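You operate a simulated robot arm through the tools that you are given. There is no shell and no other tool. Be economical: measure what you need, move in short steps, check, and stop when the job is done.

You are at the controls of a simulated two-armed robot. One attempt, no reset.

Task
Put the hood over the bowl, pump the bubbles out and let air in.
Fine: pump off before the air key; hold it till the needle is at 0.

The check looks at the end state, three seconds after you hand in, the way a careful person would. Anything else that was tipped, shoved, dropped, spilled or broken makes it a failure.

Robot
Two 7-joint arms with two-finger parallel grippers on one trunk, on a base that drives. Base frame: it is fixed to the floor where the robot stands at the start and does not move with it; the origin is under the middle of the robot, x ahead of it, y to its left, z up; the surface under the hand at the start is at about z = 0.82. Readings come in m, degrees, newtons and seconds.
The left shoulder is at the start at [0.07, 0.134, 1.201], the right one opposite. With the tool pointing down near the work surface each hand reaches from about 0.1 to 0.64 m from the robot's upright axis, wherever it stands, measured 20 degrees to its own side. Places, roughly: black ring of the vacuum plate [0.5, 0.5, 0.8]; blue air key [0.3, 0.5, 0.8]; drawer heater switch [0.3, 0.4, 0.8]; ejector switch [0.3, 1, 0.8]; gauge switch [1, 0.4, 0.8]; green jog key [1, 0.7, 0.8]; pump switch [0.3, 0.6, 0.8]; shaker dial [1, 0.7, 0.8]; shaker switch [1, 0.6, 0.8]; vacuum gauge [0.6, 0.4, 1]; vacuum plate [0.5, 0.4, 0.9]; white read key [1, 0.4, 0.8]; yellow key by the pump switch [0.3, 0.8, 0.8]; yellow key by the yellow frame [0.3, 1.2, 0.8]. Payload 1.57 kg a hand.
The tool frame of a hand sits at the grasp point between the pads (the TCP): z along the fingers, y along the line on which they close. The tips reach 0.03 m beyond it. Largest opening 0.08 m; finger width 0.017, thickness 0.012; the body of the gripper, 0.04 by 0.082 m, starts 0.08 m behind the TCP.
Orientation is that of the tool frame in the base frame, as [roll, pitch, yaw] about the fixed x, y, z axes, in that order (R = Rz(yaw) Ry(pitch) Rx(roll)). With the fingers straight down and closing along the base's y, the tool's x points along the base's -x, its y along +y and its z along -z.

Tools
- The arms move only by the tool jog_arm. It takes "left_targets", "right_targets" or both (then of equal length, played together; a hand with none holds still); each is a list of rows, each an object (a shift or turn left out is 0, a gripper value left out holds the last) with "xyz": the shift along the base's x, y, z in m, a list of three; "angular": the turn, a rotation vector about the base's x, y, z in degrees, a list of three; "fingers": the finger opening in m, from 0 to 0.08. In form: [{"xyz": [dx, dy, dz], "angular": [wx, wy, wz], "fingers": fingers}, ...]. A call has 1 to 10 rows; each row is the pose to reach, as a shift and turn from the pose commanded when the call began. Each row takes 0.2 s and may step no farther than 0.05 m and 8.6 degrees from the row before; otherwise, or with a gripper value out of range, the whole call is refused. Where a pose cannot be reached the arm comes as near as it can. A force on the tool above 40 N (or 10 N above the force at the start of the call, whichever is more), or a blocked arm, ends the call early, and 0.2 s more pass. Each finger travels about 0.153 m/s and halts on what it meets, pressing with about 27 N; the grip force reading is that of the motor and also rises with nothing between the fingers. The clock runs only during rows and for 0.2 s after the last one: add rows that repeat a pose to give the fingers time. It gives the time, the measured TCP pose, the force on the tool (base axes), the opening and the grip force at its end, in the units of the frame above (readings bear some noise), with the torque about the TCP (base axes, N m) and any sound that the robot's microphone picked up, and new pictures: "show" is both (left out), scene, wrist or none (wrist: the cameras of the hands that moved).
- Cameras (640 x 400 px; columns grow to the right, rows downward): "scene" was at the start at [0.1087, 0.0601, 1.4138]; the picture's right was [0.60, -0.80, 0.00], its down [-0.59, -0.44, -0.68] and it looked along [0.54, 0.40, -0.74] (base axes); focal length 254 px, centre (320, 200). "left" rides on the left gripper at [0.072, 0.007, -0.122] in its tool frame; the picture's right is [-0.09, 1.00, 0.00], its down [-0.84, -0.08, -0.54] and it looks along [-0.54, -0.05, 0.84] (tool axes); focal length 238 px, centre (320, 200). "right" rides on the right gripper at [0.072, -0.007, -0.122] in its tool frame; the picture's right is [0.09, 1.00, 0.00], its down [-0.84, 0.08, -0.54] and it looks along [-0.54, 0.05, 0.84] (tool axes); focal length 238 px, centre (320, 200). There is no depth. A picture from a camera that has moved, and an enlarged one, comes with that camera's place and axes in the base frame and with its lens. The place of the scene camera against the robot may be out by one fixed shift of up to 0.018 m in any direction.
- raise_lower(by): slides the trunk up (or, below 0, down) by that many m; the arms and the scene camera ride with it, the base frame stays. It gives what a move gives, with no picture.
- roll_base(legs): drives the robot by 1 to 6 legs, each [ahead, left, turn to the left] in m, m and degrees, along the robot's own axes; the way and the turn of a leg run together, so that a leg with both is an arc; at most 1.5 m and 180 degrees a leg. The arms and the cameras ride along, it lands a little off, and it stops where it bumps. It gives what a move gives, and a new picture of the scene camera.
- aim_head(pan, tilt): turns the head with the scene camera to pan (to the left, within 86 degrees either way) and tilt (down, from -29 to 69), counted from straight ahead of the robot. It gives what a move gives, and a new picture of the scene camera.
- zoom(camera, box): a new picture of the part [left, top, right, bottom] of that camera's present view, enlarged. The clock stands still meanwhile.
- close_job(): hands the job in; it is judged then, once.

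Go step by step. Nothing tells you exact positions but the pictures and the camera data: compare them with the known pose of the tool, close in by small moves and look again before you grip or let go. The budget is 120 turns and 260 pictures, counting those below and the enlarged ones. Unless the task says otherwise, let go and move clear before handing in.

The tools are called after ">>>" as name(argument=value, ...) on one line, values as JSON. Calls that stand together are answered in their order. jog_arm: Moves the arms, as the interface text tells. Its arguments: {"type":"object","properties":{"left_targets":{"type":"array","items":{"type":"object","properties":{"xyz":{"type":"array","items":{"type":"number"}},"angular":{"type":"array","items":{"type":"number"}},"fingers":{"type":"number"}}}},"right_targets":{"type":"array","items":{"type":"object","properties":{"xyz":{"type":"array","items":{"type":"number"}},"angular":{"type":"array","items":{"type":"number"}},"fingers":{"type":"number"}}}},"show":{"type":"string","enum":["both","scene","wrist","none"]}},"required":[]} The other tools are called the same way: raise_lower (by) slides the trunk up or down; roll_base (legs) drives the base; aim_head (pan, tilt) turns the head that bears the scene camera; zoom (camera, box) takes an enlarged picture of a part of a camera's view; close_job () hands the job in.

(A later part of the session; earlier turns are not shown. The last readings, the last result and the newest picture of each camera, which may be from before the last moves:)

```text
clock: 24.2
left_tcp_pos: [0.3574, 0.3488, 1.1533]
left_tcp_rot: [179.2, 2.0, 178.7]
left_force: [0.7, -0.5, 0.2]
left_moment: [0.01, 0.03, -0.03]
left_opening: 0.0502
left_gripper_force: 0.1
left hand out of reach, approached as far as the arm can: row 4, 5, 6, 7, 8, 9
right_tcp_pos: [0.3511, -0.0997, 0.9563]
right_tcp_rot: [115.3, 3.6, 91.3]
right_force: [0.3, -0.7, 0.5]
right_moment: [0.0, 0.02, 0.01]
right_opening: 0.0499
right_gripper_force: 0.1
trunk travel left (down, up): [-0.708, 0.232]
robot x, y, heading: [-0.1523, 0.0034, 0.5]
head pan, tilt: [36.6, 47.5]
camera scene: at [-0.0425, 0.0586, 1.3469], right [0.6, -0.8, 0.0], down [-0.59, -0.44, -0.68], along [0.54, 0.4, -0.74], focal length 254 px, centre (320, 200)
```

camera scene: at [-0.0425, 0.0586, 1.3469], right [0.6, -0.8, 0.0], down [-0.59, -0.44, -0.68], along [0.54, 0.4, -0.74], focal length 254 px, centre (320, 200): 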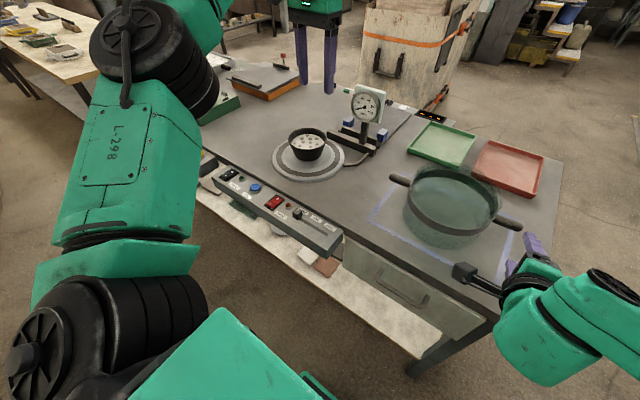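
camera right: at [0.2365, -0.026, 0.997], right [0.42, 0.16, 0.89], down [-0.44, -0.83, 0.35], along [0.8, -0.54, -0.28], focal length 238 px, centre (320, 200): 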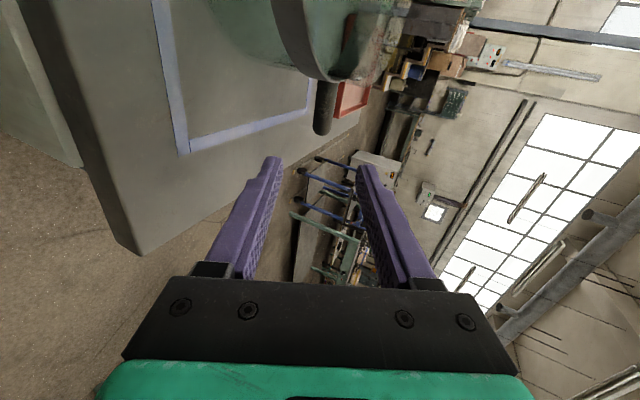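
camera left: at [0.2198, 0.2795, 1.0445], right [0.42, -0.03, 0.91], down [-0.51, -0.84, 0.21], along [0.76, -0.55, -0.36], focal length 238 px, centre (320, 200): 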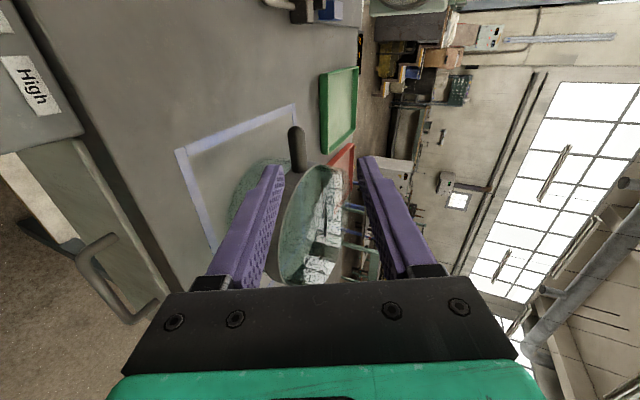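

>>> jog_arm(left_targets=[{"xyz": [0, -0.01, 0], "angular": [0, 0, 8.6]}, {"xyz": [0, -0.02, 0], "angular": [0, 0, 17.2]}, {"xyz": [0, -0.03, 0], "angular": [0, 0, 25.8]}, {"xyz": [0, -0.04, 0], "angular": [0, 0, 34.4]}, {"xyz": [0, -0.05, 0], "angular": [0, 0, 43]}, {"xyz": [0, -0.06, 0], "angular": [0, 0, 51.6]}, {"xyz": [0, -0.07, 0], "angular": [0, 0, 60.2]}, {"xyz": [0, -0.08, 0], "angular": [0, 0, 68.8]}, {"xyz": [0, -0.09, 0], "angular": [0, 0, 77.4]}, {"xyz": [0, -0.1, 0], "angular": [0, 0, 86]}], show="scene")

```text
clock: 26.4
left_tcp_pos: [0.1822, 0.606, 1.1353]
left_tcp_rot: [-179.8, -2.5, -124.2]
left_force: [-0.2, -0.6, 0.1]
left_moment: [0.07, 0.03, 0.02]
left_opening: 0.0502
left_gripper_force: 0.1
left hand out of reach, approached as far as the arm can: row 1, 2, 3, 4, 5, 6, 7, 8, 9, 10
right_tcp_pos: [0.3524, -0.1011, 0.9535]
right_tcp_rot: [115.3, 3.4, 91.5]
right_force: [0.0, 0.0, 1.0]
right_moment: [0.03, 0.0, 0.0]
right_opening: 0.0499
right_gripper_force: 0.1
trunk travel left (down, up): [-0.708, 0.232]
robot x, y, heading: [-0.153, -0.0, -0.2]
head pan, tilt: [36.6, 47.5]
camera scene: at [-0.0387, 0.0556, 1.3467], right [0.6, -0.8, 0.0], down [-0.59, -0.44, -0.68], along [0.54, 0.4, -0.74], focal length 254 px, centre (320, 200)
```

scene: 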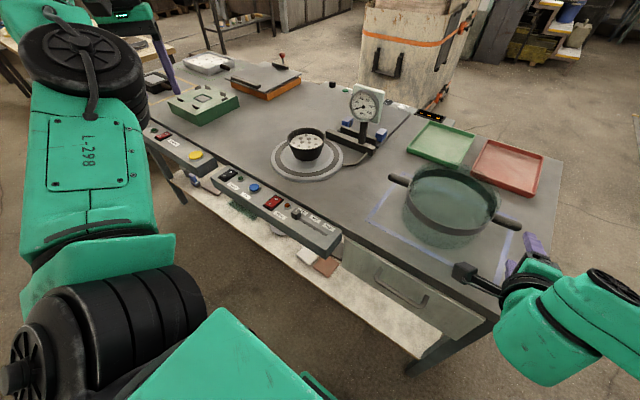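

That was beyond the left arm's reach from the backed-off base. I'll try bringing the left hand closer in, at the mirrored pose of the right hand.

>>> jog_arm(left_targets=[{"xyz": [0.005, -0.03, 0], "angular": [0, 0, 3]}, {"xyz": [0.01, -0.06, 0], "angular": [0, 0, 6]}, {"xyz": [0.02, -0.09, 0], "angular": [0, 0, 9]}, {"xyz": [0.03, -0.12, 0], "angular": [0, 0, 12]}, {"xyz": [0.035, -0.15, 0], "angular": [0, 0, 15]}, {"xyz": [0.04, -0.18, 0], "angular": [0, 0, 18]}, {"xyz": [0.05, -0.21, 0], "angular": [0, 0, 21]}, {"xyz": [0.06, -0.24, 0], "angular": [0, 0, 24]}, {"xyz": [0.07, -0.27, 0], "angular": [0, 0, 27]}, {"xyz": [0.08, -0.3, 0], "angular": [0, 0, 30]}], show="scene")

```text
clock: 28.6
left_tcp_pos: [0.1283, 0.6396, 1.1532]
left_tcp_rot: [-179.9, 0.1, -117.6]
left_force: [0.4, 0.1, 0.4]
left_moment: [-0.03, -0.02, 0.01]
left_opening: 0.05
left_gripper_force: 0.1
left hand out of reach, approached as far as the arm can: row 1, 2, 3, 4, 5, 6, 7, 8, 9, 10
right_tcp_pos: [0.3485, -0.098, 0.9569]
right_tcp_rot: [115.2, 3.5, 91.4]
right_force: [0.2, -0.1, 0.0]
right_moment: [0.01, -0.03, 0.01]
right_opening: 0.0501
right_gripper_force: 0.0
trunk travel left (down, up): [-0.708, 0.232]
robot x, y, heading: [-0.1497, 0.001, 0.1]
head pan, tilt: [36.6, 47.5]
camera scene: at [-0.0436, 0.0604, 1.347], right [0.6, -0.8, 0.0], down [-0.59, -0.44, -0.68], along [0.54, 0.4, -0.74], focal length 254 px, centre (320, 200)
```

scene: 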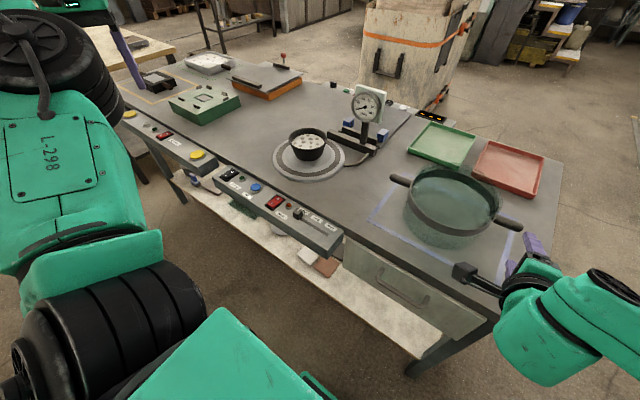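

The left wrist only winds the other way. I'll go back to the earlier winding, use a smaller tilt (~55°) with the base back at its first spot, and come down with the trunk. First raise the right hand and unwind the left.

>>> jog_arm(left_targets=[{"xyz": [0.015, -0.02, 0], "angular": [0, 0, -7.5]}, {"xyz": [0.03, -0.04, 0], "angular": [0, 0, -15]}, {"xyz": [0.04, -0.06, 0], "angular": [0, 0, -22.5]}, {"xyz": [0.05, -0.08, 0], "angular": [0, 0, -30]}, {"xyz": [0.06, -0.1, 0], "angular": [0, 0, -37.5]}, {"xyz": [0.07, -0.12, 0], "angular": [0, 0, -45]}, {"xyz": [0.08, -0.14, 0], "angular": [0, 0, -52.5]}, {"xyz": [0.085, -0.17, 0], "angular": [0, 0, -60]}], right_targets=[{"xyz": [0, 0, 0.03]}, {"xyz": [0, 0, 0.06]}, {"xyz": [0, 0, 0.06]}, {"xyz": [0, 0, 0.06]}, {"xyz": [0, 0, 0.06]}, {"xyz": [0, 0, 0.06]}, {"xyz": [0, 0, 0.06]}, {"xyz": [0, 0, 0.06]}], show="none")

>>> roll_base(legs=[[0.15, 0, 0]])

```text
clock: 30.4
left_tcp_pos: [0.2228, 0.4672, 1.15]
left_tcp_rot: [-179.9, 0.1, -177.6]
left_force: [-0.4, -0.6, 0.5]
left_moment: [0.02, 0.02, 0.03]
left_opening: 0.0499
left_gripper_force: 0.2
left hand out of reach, approached as far as the arm can: row 1, 2, 3, 4, 5, 6, 7, 8
right_tcp_pos: [0.351, -0.0991, 1.0163]
right_tcp_rot: [115.2, 3.5, 91.4]
right_force: [0.2, -0.3, -0.2]
right_moment: [0.01, -0.01, 0.02]
right_opening: 0.05
right_gripper_force: 0.1
trunk travel left (down, up): [-0.708, 0.232]
robot x, y, heading: [-0.1478, -0.0013, 0.1]
head pan, tilt: [36.6, 47.5]
```

```text
clock: 31.8
left_tcp_pos: [0.3698, 0.4671, 1.1519]
left_tcp_rot: [180.0, 0.2, -177.6]
left_force: [0.3, 0.2, -0.1]
left_moment: [0.01, 0.05, 0.04]
left_opening: 0.0502
left_gripper_force: 0.0
right_tcp_pos: [0.498, -0.098, 1.016]
right_tcp_rot: [115.1, 3.5, 91.4]
right_force: [0.5, 0.9, -0.7]
right_moment: [0.04, 0.0, 0.01]
right_opening: 0.0503
right_gripper_force: 0.0
trunk travel left (down, up): [-0.708, 0.232]
robot x, y, heading: [-0.0012, 0.0034, 0.3]
head pan, tilt: [36.6, 47.5]
camera scene: at [0.1051, 0.0601, 1.3471], right [0.6, -0.8, 0.0], down [-0.59, -0.44, -0.68], along [0.54, 0.4, -0.74], focal length 254 px, centre (320, 200)
```

scene: 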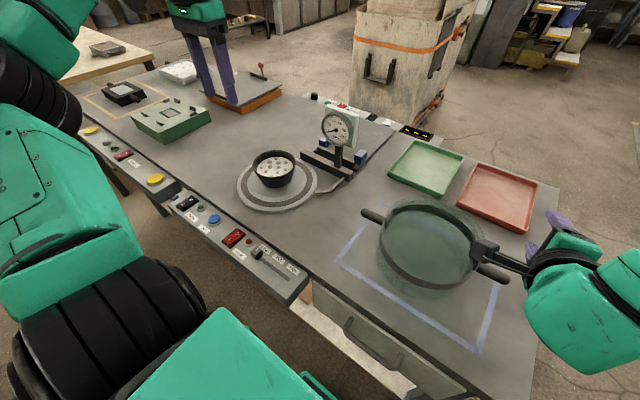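

>>> jog_arm(left_targets=[{"xyz": [0.0, -0.03, -0.01], "angular": [0, 0, -8.5]}, {"xyz": [0.01, -0.06, -0.02], "angular": [0, 0, -17]}, {"xyz": [0.02, -0.09, -0.03], "angular": [0, 0, -25.5]}, {"xyz": [0.03, -0.12, -0.04], "angular": [0, 0, -34]}, {"xyz": [0.04, -0.15, -0.05], "angular": [0, 0, -42.5]}, {"xyz": [0.05, -0.18, -0.06], "angular": [0, 0, -51]}, {"xyz": [0.06, -0.21, -0.07], "angular": [0, 0, -59.5]}, {"xyz": [0.07, -0.24, -0.08], "angular": [0, 0, -68]}, {"xyz": [0.08, -0.27, -0.09], "angular": [0, 0, -76.5]}, {"xyz": [0.09, -0.297, -0.1], "angular": [0, 0, -85]}], show="none")

```text
clock: 34.0
left_tcp_pos: [0.4628, 0.1696, 1.0505]
left_tcp_rot: [-179.9, 0.2, 97.4]
left_force: [-0.3, 0.2, 0.3]
left_moment: [0.01, 0.03, -0.01]
left_opening: 0.0501
left_gripper_force: 0.1
right_tcp_pos: [0.5002, -0.0984, 1.0165]
right_tcp_rot: [115.3, 3.5, 91.4]
right_force: [0.4, 0.4, 0.1]
right_moment: [0.0, 0.02, 0.03]
right_opening: 0.0498
right_gripper_force: 0.1
trunk travel left (down, up): [-0.708, 0.232]
robot x, y, heading: [-0.0032, 0.0016, 0.2]
head pan, tilt: [36.6, 47.5]
```

Left hand is wound as before. Square it to the bar, then tilt it about 55° and set both hands to slide-in start positions.

>>> jog_arm(left_targets=[{"xyz": [-0.01, -0.001, 0], "angular": [0, 0, -5]}], right_targets=[{"xyz": [-0.038, 0, 0.012]}], show="none")

>>> jog_arm(left_targets=[{"xyz": [-0.006, 0, 0], "angular": [0.35, -7.9, 0]}, {"xyz": [-0.012, 0, 0], "angular": [0.7, -15.8, 0]}, {"xyz": [-0.018, 0, 0], "angular": [1.05, -23.7, 0]}, {"xyz": [-0.024, 0, 0], "angular": [1.4, -31.6, 0]}, {"xyz": [-0.03, 0, 0], "angular": [1.75, -39.5, 0]}, {"xyz": [-0.036, 0, 0], "angular": [2.1, -47.4, 0]}, {"xyz": [-0.036, 0, 0], "angular": [2.5, -55.3, 0]}], right_targets=[{"xyz": [-0.038, 0, 0.012]}, {"xyz": [-0.038, 0, 0.012]}, {"xyz": [-0.038, 0, 0.012]}, {"xyz": [-0.038, 0, 0.012]}, {"xyz": [-0.038, 0, 0.012]}, {"xyz": [-0.038, 0, 0.012]}, {"xyz": [-0.038, 0, 0.012]}], show="scene")

```text
clock: 34.4
left_tcp_pos: [0.4491, 0.1692, 1.0513]
left_tcp_rot: [179.9, 0.2, 92.4]
left_force: [-0.1, 0.0, 0.6]
left_moment: [0.01, -0.02, -0.03]
left_opening: 0.0503
left_gripper_force: 0.0
right_tcp_pos: [0.4602, -0.0975, 1.0288]
right_tcp_rot: [115.1, 3.5, 91.6]
right_force: [0.5, 0.5, -1.0]
right_moment: [0.02, 0.01, 0.02]
right_opening: 0.0501
right_gripper_force: 0.0
trunk travel left (down, up): [-0.708, 0.232]
robot x, y, heading: [-0.0048, 0.0008, -0.0]
head pan, tilt: [36.6, 47.5]
```

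```text
clock: 36.0
left_tcp_pos: [0.4162, 0.1659, 1.0519]
left_tcp_rot: [126.5, -0.3, 92.1]
left_force: [0.3, 0.2, 0.2]
left_moment: [0.02, 0.01, -0.01]
left_opening: 0.05
left_gripper_force: 0.0
right_tcp_pos: [0.427, -0.0905, 1.04]
right_tcp_rot: [115.0, 3.4, 92.9]
right_force: [0.2, -1.1, 0.1]
right_moment: [0.01, -0.04, -0.01]
right_opening: 0.05
right_gripper_force: 0.0
right hand out of reach, approached as far as the arm can: row 1
trunk travel left (down, up): [-0.708, 0.232]
robot x, y, heading: [-0.0011, -0.0007, -0.1]
head pan, tilt: [36.6, 47.5]
camera scene: at [0.1065, 0.0598, 1.3469], right [0.6, -0.8, 0.0], down [-0.59, -0.44, -0.68], along [0.54, 0.4, -0.74], focal length 254 px, centre (320, 200)
```

scene: 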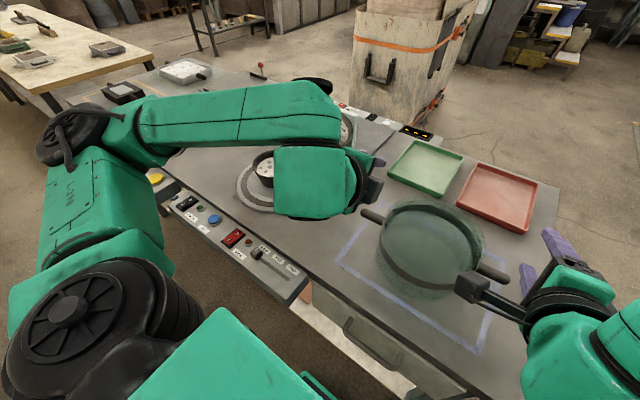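

Lower the trunk so that the hands are level for the slide-in, then look.

>>> raise_lower(by=-0.117)

>>> jog_arm(right_targets=[{"xyz": [0.004, -0.009, 0]}], left_targets=[{"xyz": [0, 0, 0]}])

```text
clock: 37.4
left_tcp_pos: [0.4172, 0.1671, 0.9338]
left_tcp_rot: [126.7, -0.2, 92.0]
left_force: [-0.1, -1.2, -0.6]
left_moment: [-0.01, 0.02, 0.0]
left_opening: 0.0498
left_gripper_force: 0.1
right_tcp_pos: [0.427, -0.0892, 0.9216]
right_tcp_rot: [115.0, 3.5, 92.9]
right_force: [0.7, 0.3, 0.0]
right_moment: [0.02, -0.01, 0.02]
right_opening: 0.0499
right_gripper_force: 0.0
trunk travel left (down, up): [-0.591, 0.349]
robot x, y, heading: [-0.0017, -0.0004, -0.1]
head pan, tilt: [36.6, 47.5]
```

```text
clock: 37.8
left_tcp_pos: [0.4156, 0.1672, 0.9337]
left_tcp_rot: [126.7, -0.3, 92.0]
left_force: [-0.3, 0.0, 0.4]
left_moment: [0.02, -0.01, 0.0]
left_opening: 0.05
left_gripper_force: 0.1
right_tcp_pos: [0.4309, -0.0973, 0.9213]
right_tcp_rot: [115.1, 3.4, 92.9]
right_force: [-0.8, 0.3, 0.7]
right_moment: [-0.04, 0.01, 0.04]
right_opening: 0.0498
right_gripper_force: 0.1
trunk travel left (down, up): [-0.591, 0.349]
robot x, y, heading: [-0.0037, -0.0003, 0.1]
head pan, tilt: [36.6, 47.5]
camera scene: at [0.1067, 0.0596, 1.2299], right [0.6, -0.8, 0.0], down [-0.59, -0.44, -0.68], along [0.54, 0.4, -0.74], focal length 254 px, centre (320, 200)
camera right: at [0.3151, -0.0296, 0.9627], right [0.41, 0.17, 0.9], down [-0.42, -0.84, 0.35], along [0.81, -0.52, -0.28], focal length 238 px, centre (320, 200)
camera left: at [0.3188, 0.2355, 1.012], right [0.6, -0.08, 0.8], down [-0.45, -0.85, 0.26], along [0.66, -0.51, -0.55], focal length 238 px, centre (320, 200)
```

scene: 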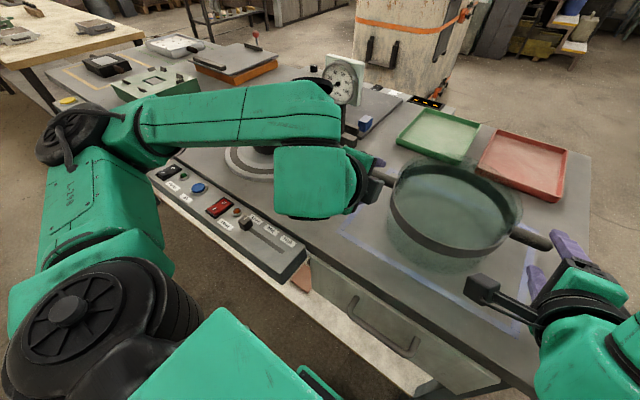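
right: 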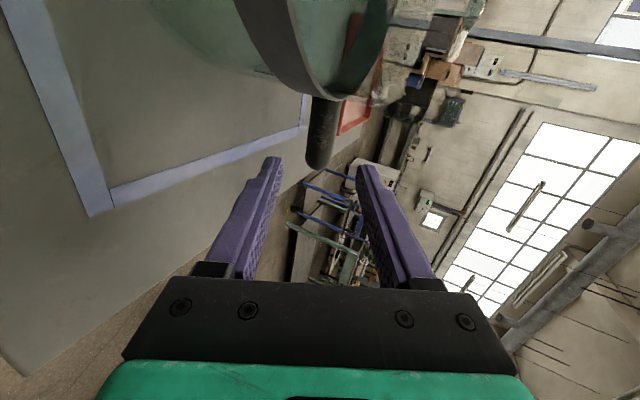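
left: 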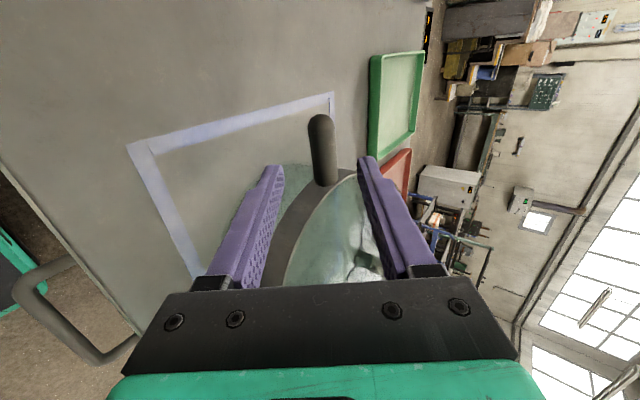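

Both bars lie centred between the open fingers. Sliding in.

>>> jog_arm(left_targets=[{"xyz": [0.02, 0, -0.0145]}, {"xyz": [0.04, 0, -0.029]}, {"xyz": [0.06, 0, -0.043]}, {"xyz": [0.06, 0, -0.043]}], right_targets=[{"xyz": [0.02, 0, -0.01]}, {"xyz": [0.04, 0, -0.02]}, {"xyz": [0.06, 0, -0.03]}, {"xyz": [0.06, 0, -0.03]}])

```text
clock: 38.8
left_tcp_pos: [0.4766, 0.1667, 0.8914]
left_tcp_rot: [126.6, -0.3, 92.0]
left_force: [-0.3, 0.7, -0.4]
left_moment: [-0.02, 0.03, 0.03]
left_opening: 0.0502
left_gripper_force: 0.0
right_tcp_pos: [0.4903, -0.0979, 0.8913]
right_tcp_rot: [115.1, 3.5, 92.9]
right_force: [-1.0, 0.3, -0.4]
right_moment: [0.02, 0.0, 0.01]
right_opening: 0.05
right_gripper_force: 0.0
trunk travel left (down, up): [-0.591, 0.349]
robot x, y, heading: [-0.0016, -0.0005, 0.0]
head pan, tilt: [36.6, 47.5]
camera scene: at [0.1062, 0.06, 1.23], right [0.6, -0.8, 0.0], down [-0.59, -0.44, -0.68], along [0.54, 0.4, -0.74], focal length 254 px, centre (320, 200)
camera right: at [0.3753, -0.0296, 0.9325], right [0.41, 0.17, 0.9], down [-0.42, -0.84, 0.35], along [0.81, -0.52, -0.28], focal length 238 px, centre (320, 200)
camera left: at [0.3791, 0.2359, 0.9685], right [0.6, -0.08, 0.8], down [-0.45, -0.85, 0.26], along [0.66, -0.51, -0.54], focal length 238 px, centre (320, 200)
```

scene: 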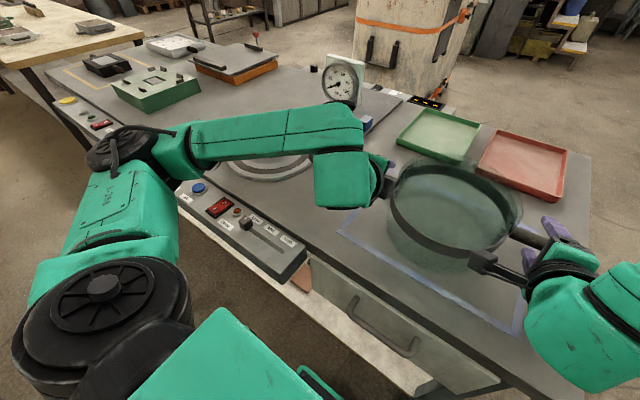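
right: 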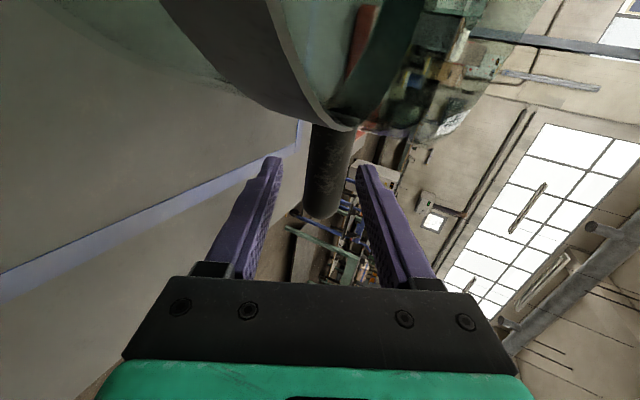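
left: 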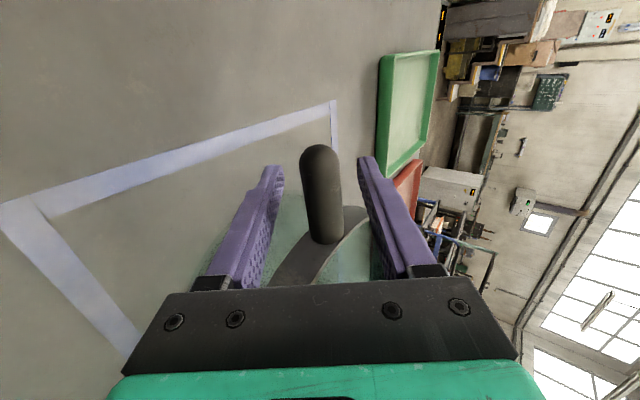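

Bars are between the pads; a little deeper, then close.

>>> jog_arm(left_targets=[{"xyz": [0.007, 0, -0.005]}, {"xyz": [0.007, 0, -0.005], "fingers": 0.03}, {"xyz": [0.007, 0, -0.005], "fingers": 0.0}, {"xyz": [0.007, 0, -0.005], "fingers": 0.0}, {"xyz": [0.007, 0, -0.005], "fingers": 0.0}], right_targets=[{"xyz": [0.007, 0, -0.004]}, {"xyz": [0.007, 0, -0.004], "fingers": 0.03}, {"xyz": [0.007, 0, -0.004], "fingers": 0.0}, {"xyz": [0.007, 0, -0.004], "fingers": 0.0}, {"xyz": [0.007, 0, -0.004], "fingers": 0.0}], show="wrist")

```text
clock: 40.0
left_tcp_pos: [0.484, 0.1672, 0.8866]
left_tcp_rot: [126.5, -0.3, 92.1]
left_force: [3.3, -1.0, 5.1]
left_moment: [-0.11, 0.1, 0.37]
left_opening: 0.0218
left_gripper_force: 26.8
right_tcp_pos: [0.499, -0.0981, 0.8888]
right_tcp_rot: [114.8, 3.3, 93.0]
right_force: [3.8, 1.5, 12.0]
right_moment: [0.42, 0.19, -0.04]
right_opening: 0.0219
right_gripper_force: 27.1
trunk travel left (down, up): [-0.591, 0.349]
robot x, y, heading: [-0.0022, -0.0047, 0.0]
head pan, tilt: [36.6, 47.5]
camera right: at [0.3823, -0.0291, 0.9296], right [0.41, 0.17, 0.9], down [-0.42, -0.84, 0.35], along [0.81, -0.52, -0.28], focal length 238 px, centre (320, 200)
camera left: at [0.3861, 0.2363, 0.9641], right [0.6, -0.08, 0.8], down [-0.45, -0.85, 0.26], along [0.66, -0.51, -0.54], focal length 238 px, centre (320, 200)
```

right: 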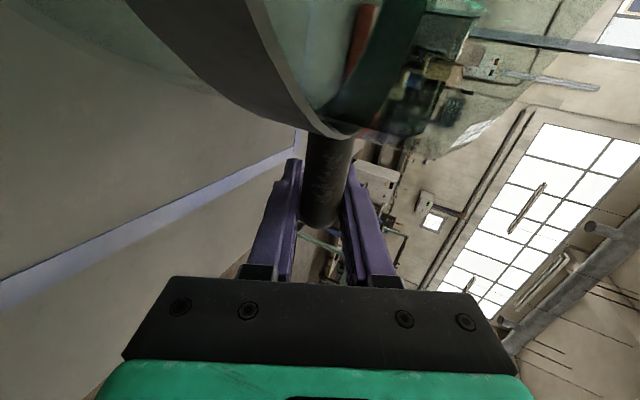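
left: 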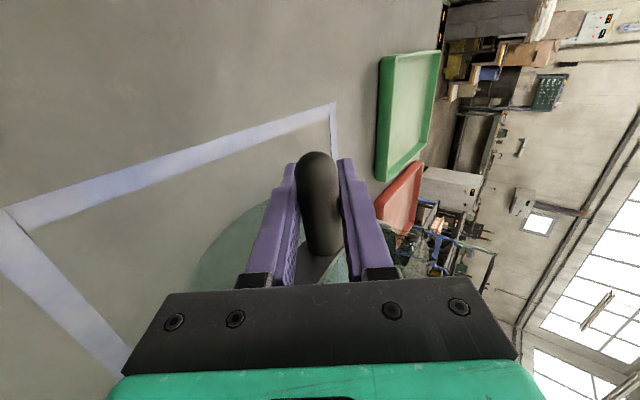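

Both gripped. Slow test lift by 2 cm.

>>> jog_arm(left_targets=[{"xyz": [0, 0, 0.005]}, {"xyz": [0, 0, 0.01]}, {"xyz": [0, 0, 0.015]}, {"xyz": [0, 0, 0.02]}, {"xyz": [0, 0, 0.02]}], right_targets=[{"xyz": [0, 0, 0.005]}, {"xyz": [0, 0, 0.01]}, {"xyz": [0, 0, 0.015]}, {"xyz": [0, 0, 0.02]}, {"xyz": [0, 0, 0.02]}])

```text
clock: 41.2
left_tcp_pos: [0.4839, 0.1665, 0.9056]
left_tcp_rot: [126.8, -0.5, 92.0]
left_force: [2.8, 2.1, -4.7]
left_moment: [-0.03, -0.06, 0.45]
left_opening: 0.0218
left_gripper_force: 26.5
right_tcp_pos: [0.4987, -0.0998, 0.9075]
right_tcp_rot: [115.2, 3.3, 92.9]
right_force: [-2.1, -2.0, -1.3]
right_moment: [0.39, 0.0, 0.1]
right_opening: 0.0221
right_gripper_force: 27.2
trunk travel left (down, up): [-0.591, 0.349]
robot x, y, heading: [-0.0024, -0.0025, 0.0]
head pan, tilt: [36.6, 47.5]
camera scene: at [0.108, 0.0602, 1.2297], right [0.6, -0.8, 0.0], down [-0.59, -0.44, -0.67], along [0.54, 0.4, -0.74], focal length 254 px, centre (320, 200)
camera right: at [0.3831, -0.0293, 0.9482], right [0.41, 0.17, 0.89], down [-0.42, -0.84, 0.35], along [0.81, -0.52, -0.28], focal length 238 px, centre (320, 200)
camera left: at [0.3866, 0.236, 0.9834], right [0.6, -0.08, 0.8], down [-0.45, -0.85, 0.26], along [0.66, -0.51, -0.55], focal length 238 px, centre (320, 200)
```

scene: 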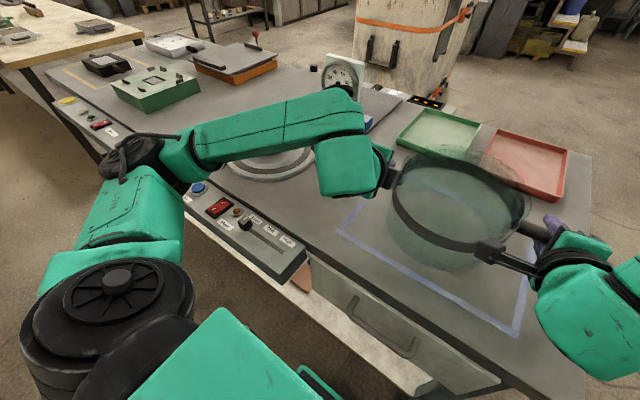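
right: 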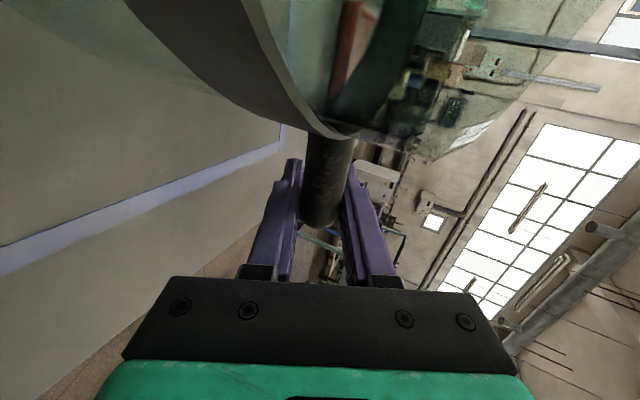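
left: 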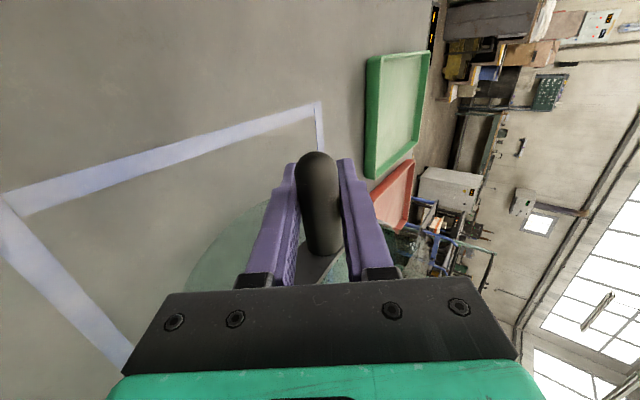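

The hood is rising level and the grips hold. Lift another 10 cm.

>>> jog_arm(left_targets=[{"xyz": [0, 0, 0.01]}, {"xyz": [0, 0, 0.02]}, {"xyz": [0, 0, 0.03]}, {"xyz": [0, 0, 0.04]}, {"xyz": [0, 0, 0.05]}, {"xyz": [0, 0, 0.06]}, {"xyz": [0, 0, 0.07]}, {"xyz": [0, 0, 0.08]}, {"xyz": [0, 0, 0.09]}, {"xyz": [0, 0, 0.1]}], right_targets=[{"xyz": [0, 0, 0.01]}, {"xyz": [0, 0, 0.02]}, {"xyz": [0, 0, 0.03]}, {"xyz": [0, 0, 0.04]}, {"xyz": [0, 0, 0.05]}, {"xyz": [0, 0, 0.06]}, {"xyz": [0, 0, 0.07]}, {"xyz": [0, 0, 0.08]}, {"xyz": [0, 0, 0.09]}, {"xyz": [0, 0, 0.1]}])

```text
clock: 43.4
left_tcp_pos: [0.4831, 0.1675, 1.0052]
left_tcp_rot: [126.6, -0.2, 92.1]
left_force: [0.6, 4.0, -3.1]
left_moment: [-0.29, -0.07, 0.12]
left_opening: 0.0215
left_gripper_force: 27.5
right_tcp_pos: [0.5001, -0.0981, 1.0073]
right_tcp_rot: [115.1, 3.3, 92.9]
right_force: [0.0, -5.1, -2.2]
right_moment: [0.36, -0.01, -0.12]
right_opening: 0.022
right_gripper_force: 27.5
trunk travel left (down, up): [-0.591, 0.349]
robot x, y, heading: [-0.0036, -0.0003, -0.2]
head pan, tilt: [36.6, 47.5]
camera scene: at [0.1079, 0.0602, 1.2297], right [0.6, -0.8, 0.0], down [-0.59, -0.44, -0.68], along [0.54, 0.4, -0.74], focal length 254 px, centre (320, 200)
camera right: at [0.3836, -0.0291, 1.0491], right [0.41, 0.17, 0.89], down [-0.42, -0.84, 0.35], along [0.81, -0.52, -0.28], focal length 238 px, centre (320, 200)
camera left: at [0.3867, 0.2361, 1.0837], right [0.6, -0.08, 0.8], down [-0.45, -0.86, 0.26], along [0.66, -0.51, -0.55], focal length 238 px, centre (320, 200)
```

scene: 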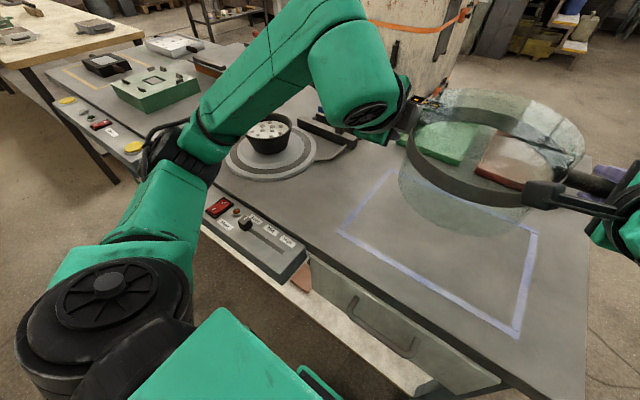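
right: 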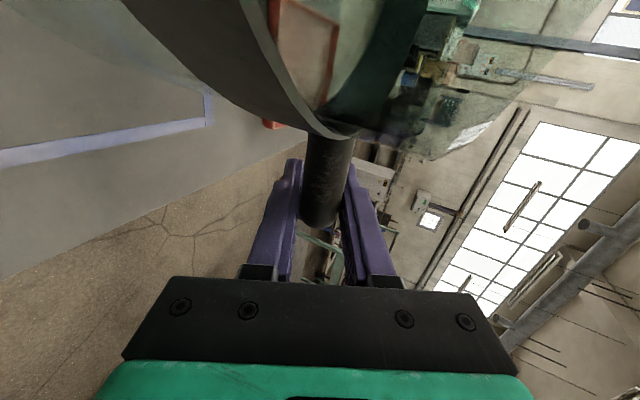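
left: 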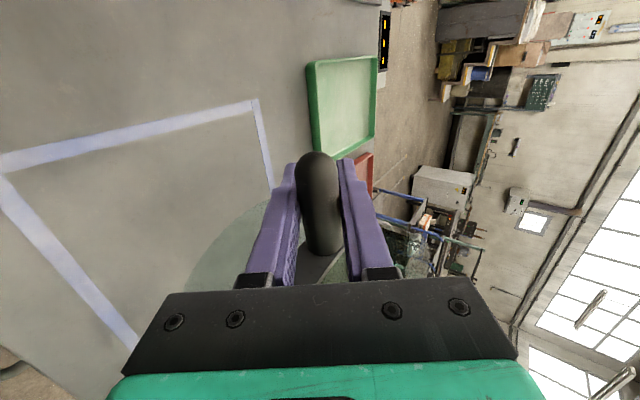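

The hood is airborne at about +0.12 m. I'll pull it back 3 cm to pass the gauge with room, then check the reach before driving.

>>> jog_arm(left_targets=[{"xyz": [-0.007, 0, 0.002]}, {"xyz": [-0.014, 0, 0.005]}, {"xyz": [-0.021, 0, 0.007]}, {"xyz": [-0.028, 0, 0.01]}, {"xyz": [-0.028, 0, 0.01]}], right_targets=[{"xyz": [-0.007, 0, 0.002]}, {"xyz": [-0.014, 0, 0.005]}, {"xyz": [-0.021, 0, 0.007]}, {"xyz": [-0.028, 0, 0.01]}, {"xyz": [-0.028, 0, 0.01]}], show="none")

>>> aim_head(pan=45, tilt=45)

```text
clock: 44.6
left_tcp_pos: [0.4567, 0.1674, 1.015]
left_tcp_rot: [126.9, -0.4, 92.2]
left_force: [-1.8, 8.2, -2.8]
left_moment: [-0.3, -0.06, -0.15]
left_opening: 0.0215
left_gripper_force: 27.0
right_tcp_pos: [0.4713, -0.0979, 1.0169]
right_tcp_rot: [115.2, 3.4, 92.9]
right_force: [2.2, -7.7, -3.1]
right_moment: [0.33, -0.02, -0.22]
right_opening: 0.0219
right_gripper_force: 26.9
trunk travel left (down, up): [-0.591, 0.349]
robot x, y, heading: [-0.0015, 0.0001, -0.1]
head pan, tilt: [36.6, 47.5]
```

```text
clock: 45.3
left_tcp_pos: [0.4556, 0.1673, 1.0167]
left_tcp_rot: [126.6, -0.4, 92.1]
left_force: [-1.6, 10.5, -4.0]
left_moment: [-0.34, -0.09, -0.16]
left_opening: 0.0216
left_gripper_force: 26.9
right_tcp_pos: [0.4718, -0.0981, 1.0167]
right_tcp_rot: [115.1, 3.4, 92.9]
right_force: [1.9, -9.7, -3.0]
right_moment: [0.3, 0.01, -0.21]
right_opening: 0.0221
right_gripper_force: 27.0
trunk travel left (down, up): [-0.591, 0.349]
robot x, y, heading: [-0.0017, 0.0033, 0.0]
head pan, tilt: [45.0, 45.0]
camera scene: at [0.1018, 0.0704, 1.2332], right [0.71, -0.71, 0.0], down [-0.5, -0.5, -0.71], along [0.5, 0.5, -0.71], focal length 254 px, centre (320, 200)
```

scene: 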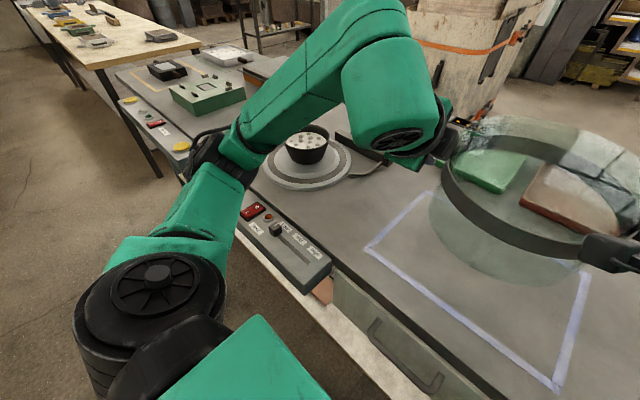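

Relieve the squeeze between the hands, then drive left in two steps with the hood held.

>>> jog_arm(left_targets=[{"xyz": [0, 0.002, 0]}, {"xyz": [0, 0.002, 0]}], right_targets=[{"xyz": [0, -0.002, 0]}, {"xyz": [0, -0.002, 0]}], show="none")

>>> roll_base(legs=[[0, 0.15, 0]])

```text
clock: 45.9
left_tcp_pos: [0.4555, 0.1686, 1.0153]
left_tcp_rot: [126.7, -0.3, 91.7]
left_force: [1.0, -15.7, -4.1]
left_moment: [0.08, -0.03, 0.52]
left_opening: 0.0217
left_gripper_force: 27.0
right_tcp_pos: [0.4696, -0.0987, 1.0163]
right_tcp_rot: [115.1, 3.4, 93.4]
right_force: [-1.4, 15.9, -1.6]
right_moment: [0.25, -0.01, -0.3]
right_opening: 0.022
right_gripper_force: 27.1
trunk travel left (down, up): [-0.591, 0.349]
robot x, y, heading: [-0.0, 0.0028, -0.1]
head pan, tilt: [45.0, 45.0]
```

```text
clock: 47.3
left_tcp_pos: [0.4565, 0.3184, 1.0146]
left_tcp_rot: [126.7, -0.2, 92.1]
left_force: [0.1, -22.4, -2.1]
left_moment: [-0.19, -0.05, 0.14]
left_opening: 0.0216
left_gripper_force: 26.8
right_tcp_pos: [0.4706, 0.0505, 1.0173]
right_tcp_rot: [115.0, 3.3, 93.0]
right_force: [-0.7, 22.6, -3.4]
right_moment: [0.12, -0.04, -0.41]
right_opening: 0.0216
right_gripper_force: 27.1
trunk travel left (down, up): [-0.591, 0.349]
robot x, y, heading: [0.0021, 0.1479, 0.2]
head pan, tilt: [45.0, 45.0]
camera scene: at [0.1017, 0.2199, 1.2333], right [0.71, -0.71, 0.0], down [-0.5, -0.5, -0.71], along [0.5, 0.5, -0.71], focal length 254 px, centre (320, 200)
```

scene: 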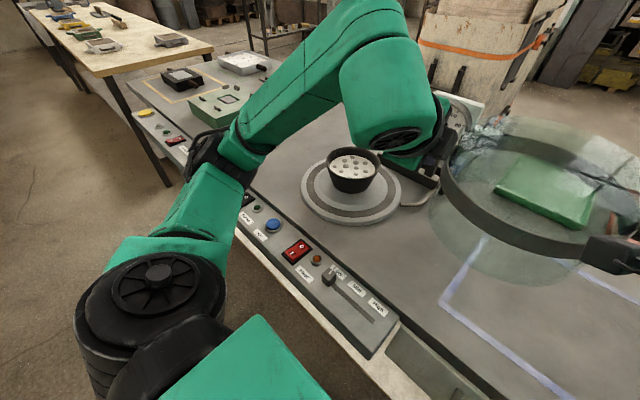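

>>> jog_arm(left_targets=[{"xyz": [0, -0.0014, 0]}, {"xyz": [0, -0.0014, 0]}], right_targets=[{"xyz": [0, 0.0014, 0]}, {"xyz": [0, 0.0014, 0]}], show="none")

>>> roll_base(legs=[[0, 0.15, 0]])

>>> roll_base(legs=[[0, 0.14, 0]])

```text
clock: 47.9
left_tcp_pos: [0.4556, 0.3198, 1.0154]
left_tcp_rot: [126.8, -0.4, 92.4]
left_force: [-1.8, 18.8, -3.2]
left_moment: [-0.42, -0.11, -0.1]
left_opening: 0.0215
left_gripper_force: 26.9
right_tcp_pos: [0.4705, 0.0514, 1.0176]
right_tcp_rot: [115.1, 3.4, 92.6]
right_force: [1.8, -17.7, -3.5]
right_moment: [0.29, 0.01, 0.11]
right_opening: 0.0216
right_gripper_force: 26.7
trunk travel left (down, up): [-0.591, 0.349]
robot x, y, heading: [-0.0007, 0.1476, 0.2]
head pan, tilt: [45.0, 45.0]
```

```text
clock: 49.3
left_tcp_pos: [0.4555, 0.4674, 1.0153]
left_tcp_rot: [126.8, -0.4, 92.2]
left_force: [-1.5, 25.4, -2.9]
left_moment: [-0.34, -0.06, -0.05]
left_opening: 0.0221
left_gripper_force: 27.8
right_tcp_pos: [0.4697, 0.2021, 1.0174]
right_tcp_rot: [115.2, 3.4, 93.0]
right_force: [1.8, -24.9, -2.3]
right_moment: [0.28, -0.03, -0.03]
right_opening: 0.0218
right_gripper_force: 27.4
trunk travel left (down, up): [-0.591, 0.349]
robot x, y, heading: [-0.0004, 0.3007, -0.1]
head pan, tilt: [45.0, 45.0]
camera scene: at [0.1016, 0.37, 1.2333], right [0.71, -0.71, 0.0], down [-0.5, -0.5, -0.71], along [0.5, 0.5, -0.71], focal length 254 px, centre (320, 200)
```

scene: 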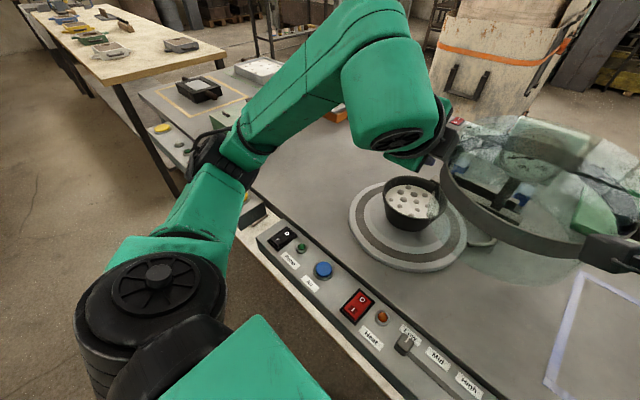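

```text
clock: 50.6
left_tcp_pos: [0.4551, 0.6061, 1.015]
left_tcp_rot: [126.8, -0.4, 92.0]
left_force: [-0.8, -0.5, -3.5]
left_moment: [-0.18, -0.09, 0.2]
left_opening: 0.0216
left_gripper_force: 27.4
right_tcp_pos: [0.4699, 0.3397, 1.0163]
right_tcp_rot: [115.2, 3.4, 92.8]
right_force: [-0.1, 1.1, -1.9]
right_moment: [0.19, 0.01, -0.18]
right_opening: 0.0215
right_gripper_force: 26.7
trunk travel left (down, up): [-0.591, 0.349]
robot x, y, heading: [-0.0019, 0.4384, 0.1]
head pan, tilt: [45.0, 45.0]
camera scene: at [0.1018, 0.5098, 1.2333], right [0.71, -0.71, 0.0], down [-0.5, -0.5, -0.71], along [0.5, 0.5, -0.71], focal length 254 px, centre (320, 200)
```

scene: 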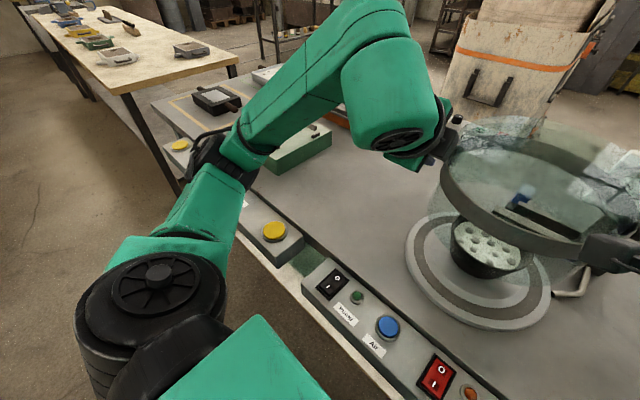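

The hood hangs above the plate. I'll look straight at it to align.

>>> aim_head(pan=5, tilt=42)

>>> zoom(camera="scene", box=[200, 100, 480, 320])

```text
clock: 51.7
left_tcp_pos: [0.4561, 0.6078, 1.0143]
left_tcp_rot: [126.8, -0.4, 92.0]
left_force: [0.0, -2.0, -3.4]
left_moment: [-0.21, -0.03, 0.17]
left_opening: 0.0218
left_gripper_force: 26.9
right_tcp_pos: [0.4716, 0.3409, 1.0174]
right_tcp_rot: [115.2, 3.4, 92.8]
right_force: [-1.0, 1.6, -2.1]
right_moment: [0.26, 0.0, -0.12]
right_opening: 0.0216
right_gripper_force: 26.9
trunk travel left (down, up): [-0.591, 0.349]
robot x, y, heading: [-0.0019, 0.4398, 0.1]
head pan, tilt: [5.0, 42.0]
camera scene: at [0.1275, 0.4602, 1.2375], right [0.09, -1.0, 0.0], down [-0.67, -0.06, -0.74], along [0.74, 0.06, -0.67], focal length 254 px, centre (320, 200)
```

scene: 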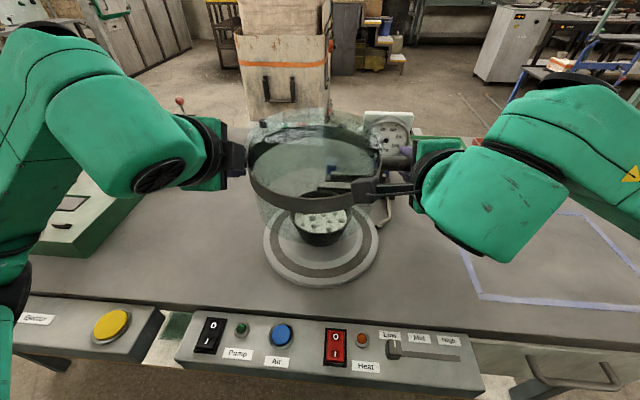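

```text
1.82 times, centred on (340, 210) of scene
camera zoom: at [0.1275, 0.4602, 1.2375], right [0.09, -1.0, 0.0], down [-0.67, -0.06, -0.74], along [0.74, 0.06, -0.67], focal length 462 px, centre (284, 182)
```

zoom: 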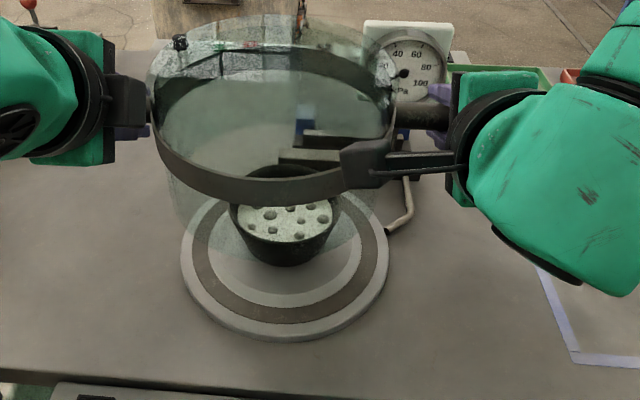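

>>> zoom(camera="scene", box=[260, 180, 400, 300])

>>> zoom(camera="left", box=[0, 0, 640, 400])

>>> zoom(camera="right", box=[0, 0, 640, 400])

>>> zoom(camera="scene", box=[230, 90, 430, 230])

```text
3.33 times, centred on (330, 240) of scene
camera zoom: at [0.1275, 0.4602, 1.2375], right [0.09, -1.0, 0.0], down [-0.67, -0.06, -0.74], along [0.74, 0.06, -0.67], focal length 847 px, centre (287, 67)
```

zoom: 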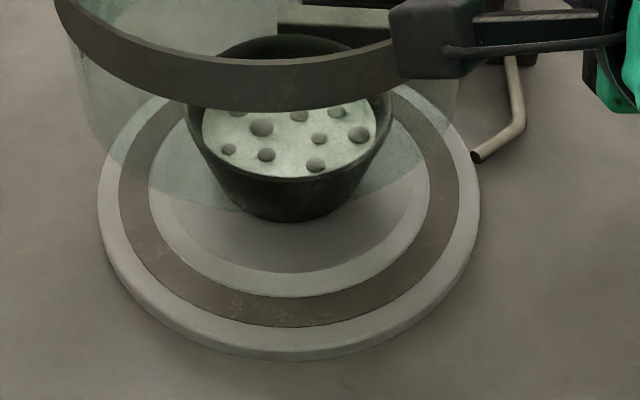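

```text
1.00 times, centred on (320, 200) of left (not enlarged: the box is as wide or as high as the picture)
camera zoom: at [0.359, 0.676, 1.093], right [0.6, -0.08, 0.8], down [-0.45, -0.85, 0.26], along [0.66, -0.51, -0.55], focal length 238 px, centre (320, 200)
```

zoom: 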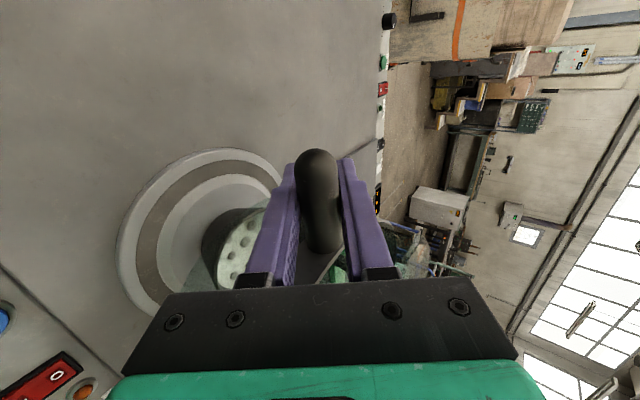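

```text
1.00 times, centred on (320, 200) of right (not enlarged: the box is as wide or as high as the picture)
camera zoom: at [0.355, 0.4101, 1.0582], right [0.42, 0.17, 0.89], down [-0.42, -0.84, 0.35], along [0.81, -0.52, -0.28], focal length 238 px, centre (320, 200)
```

zoom: 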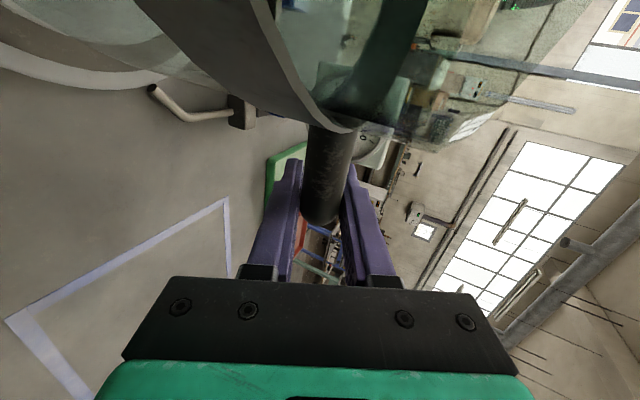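

```text
2.86 times, centred on (330, 160) of scene
camera zoom: at [0.1275, 0.4602, 1.2375], right [0.09, -1.0, 0.0], down [-0.67, -0.06, -0.74], along [0.74, 0.06, -0.67], focal length 726 px, centre (291, 314)
```

zoom: 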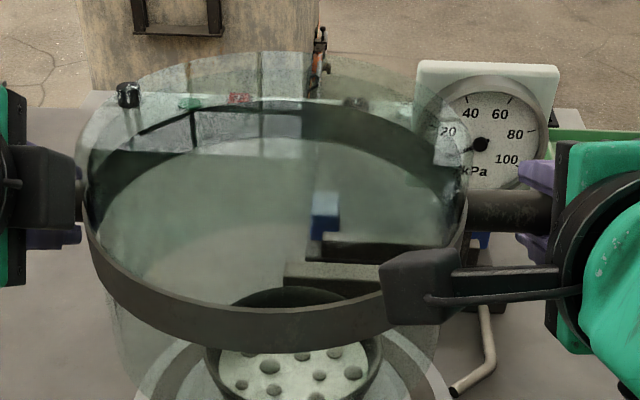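

Measured in the same view, the hood centre is about 2 cm short in x and 1 cm too far in +y of the plate centre. Correct that, then come part-way down.

>>> jog_arm(left_targets=[{"xyz": [0.007, -0.003, 0]}, {"xyz": [0.014, -0.006, 0]}, {"xyz": [0.02, -0.0095, 0]}, {"xyz": [0.02, -0.0095, -0.01]}, {"xyz": [0.02, -0.0095, -0.02]}, {"xyz": [0.02, -0.0095, -0.03]}, {"xyz": [0.02, -0.0095, -0.03]}], right_targets=[{"xyz": [0.007, -0.003, 0]}, {"xyz": [0.014, -0.006, 0]}, {"xyz": [0.02, -0.0095, 0]}, {"xyz": [0.02, -0.0095, -0.01]}, {"xyz": [0.02, -0.0095, -0.02]}, {"xyz": [0.02, -0.0095, -0.03]}, {"xyz": [0.02, -0.0095, -0.03]}], show="none")

>>> zoom(camera="scene", box=[230, 150, 430, 300])

```text
clock: 53.3
left_tcp_pos: [0.4747, 0.5975, 0.9853]
left_tcp_rot: [126.8, -0.4, 91.9]
left_force: [0.1, 2.6, -3.9]
left_moment: [-0.1, 0.01, 0.26]
left_opening: 0.0215
left_gripper_force: 26.5
right_tcp_pos: [0.491, 0.3309, 0.987]
right_tcp_rot: [115.3, 3.4, 92.7]
right_force: [-1.6, -3.2, -2.5]
right_moment: [0.26, -0.05, -0.09]
right_opening: 0.0217
right_gripper_force: 27.0
trunk travel left (down, up): [-0.591, 0.349]
robot x, y, heading: [-0.0016, 0.4419, -0.1]
head pan, tilt: [5.0, 42.0]
```

```text
2.67 times, centred on (330, 225) of scene
camera zoom: at [0.1274, 0.46, 1.2376], right [0.09, -1.0, 0.0], down [-0.67, -0.06, -0.74], along [0.74, 0.06, -0.67], focal length 678 px, centre (293, 133)
```

zoom: 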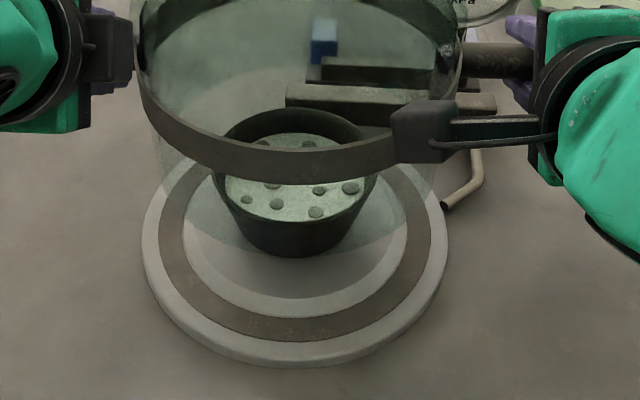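

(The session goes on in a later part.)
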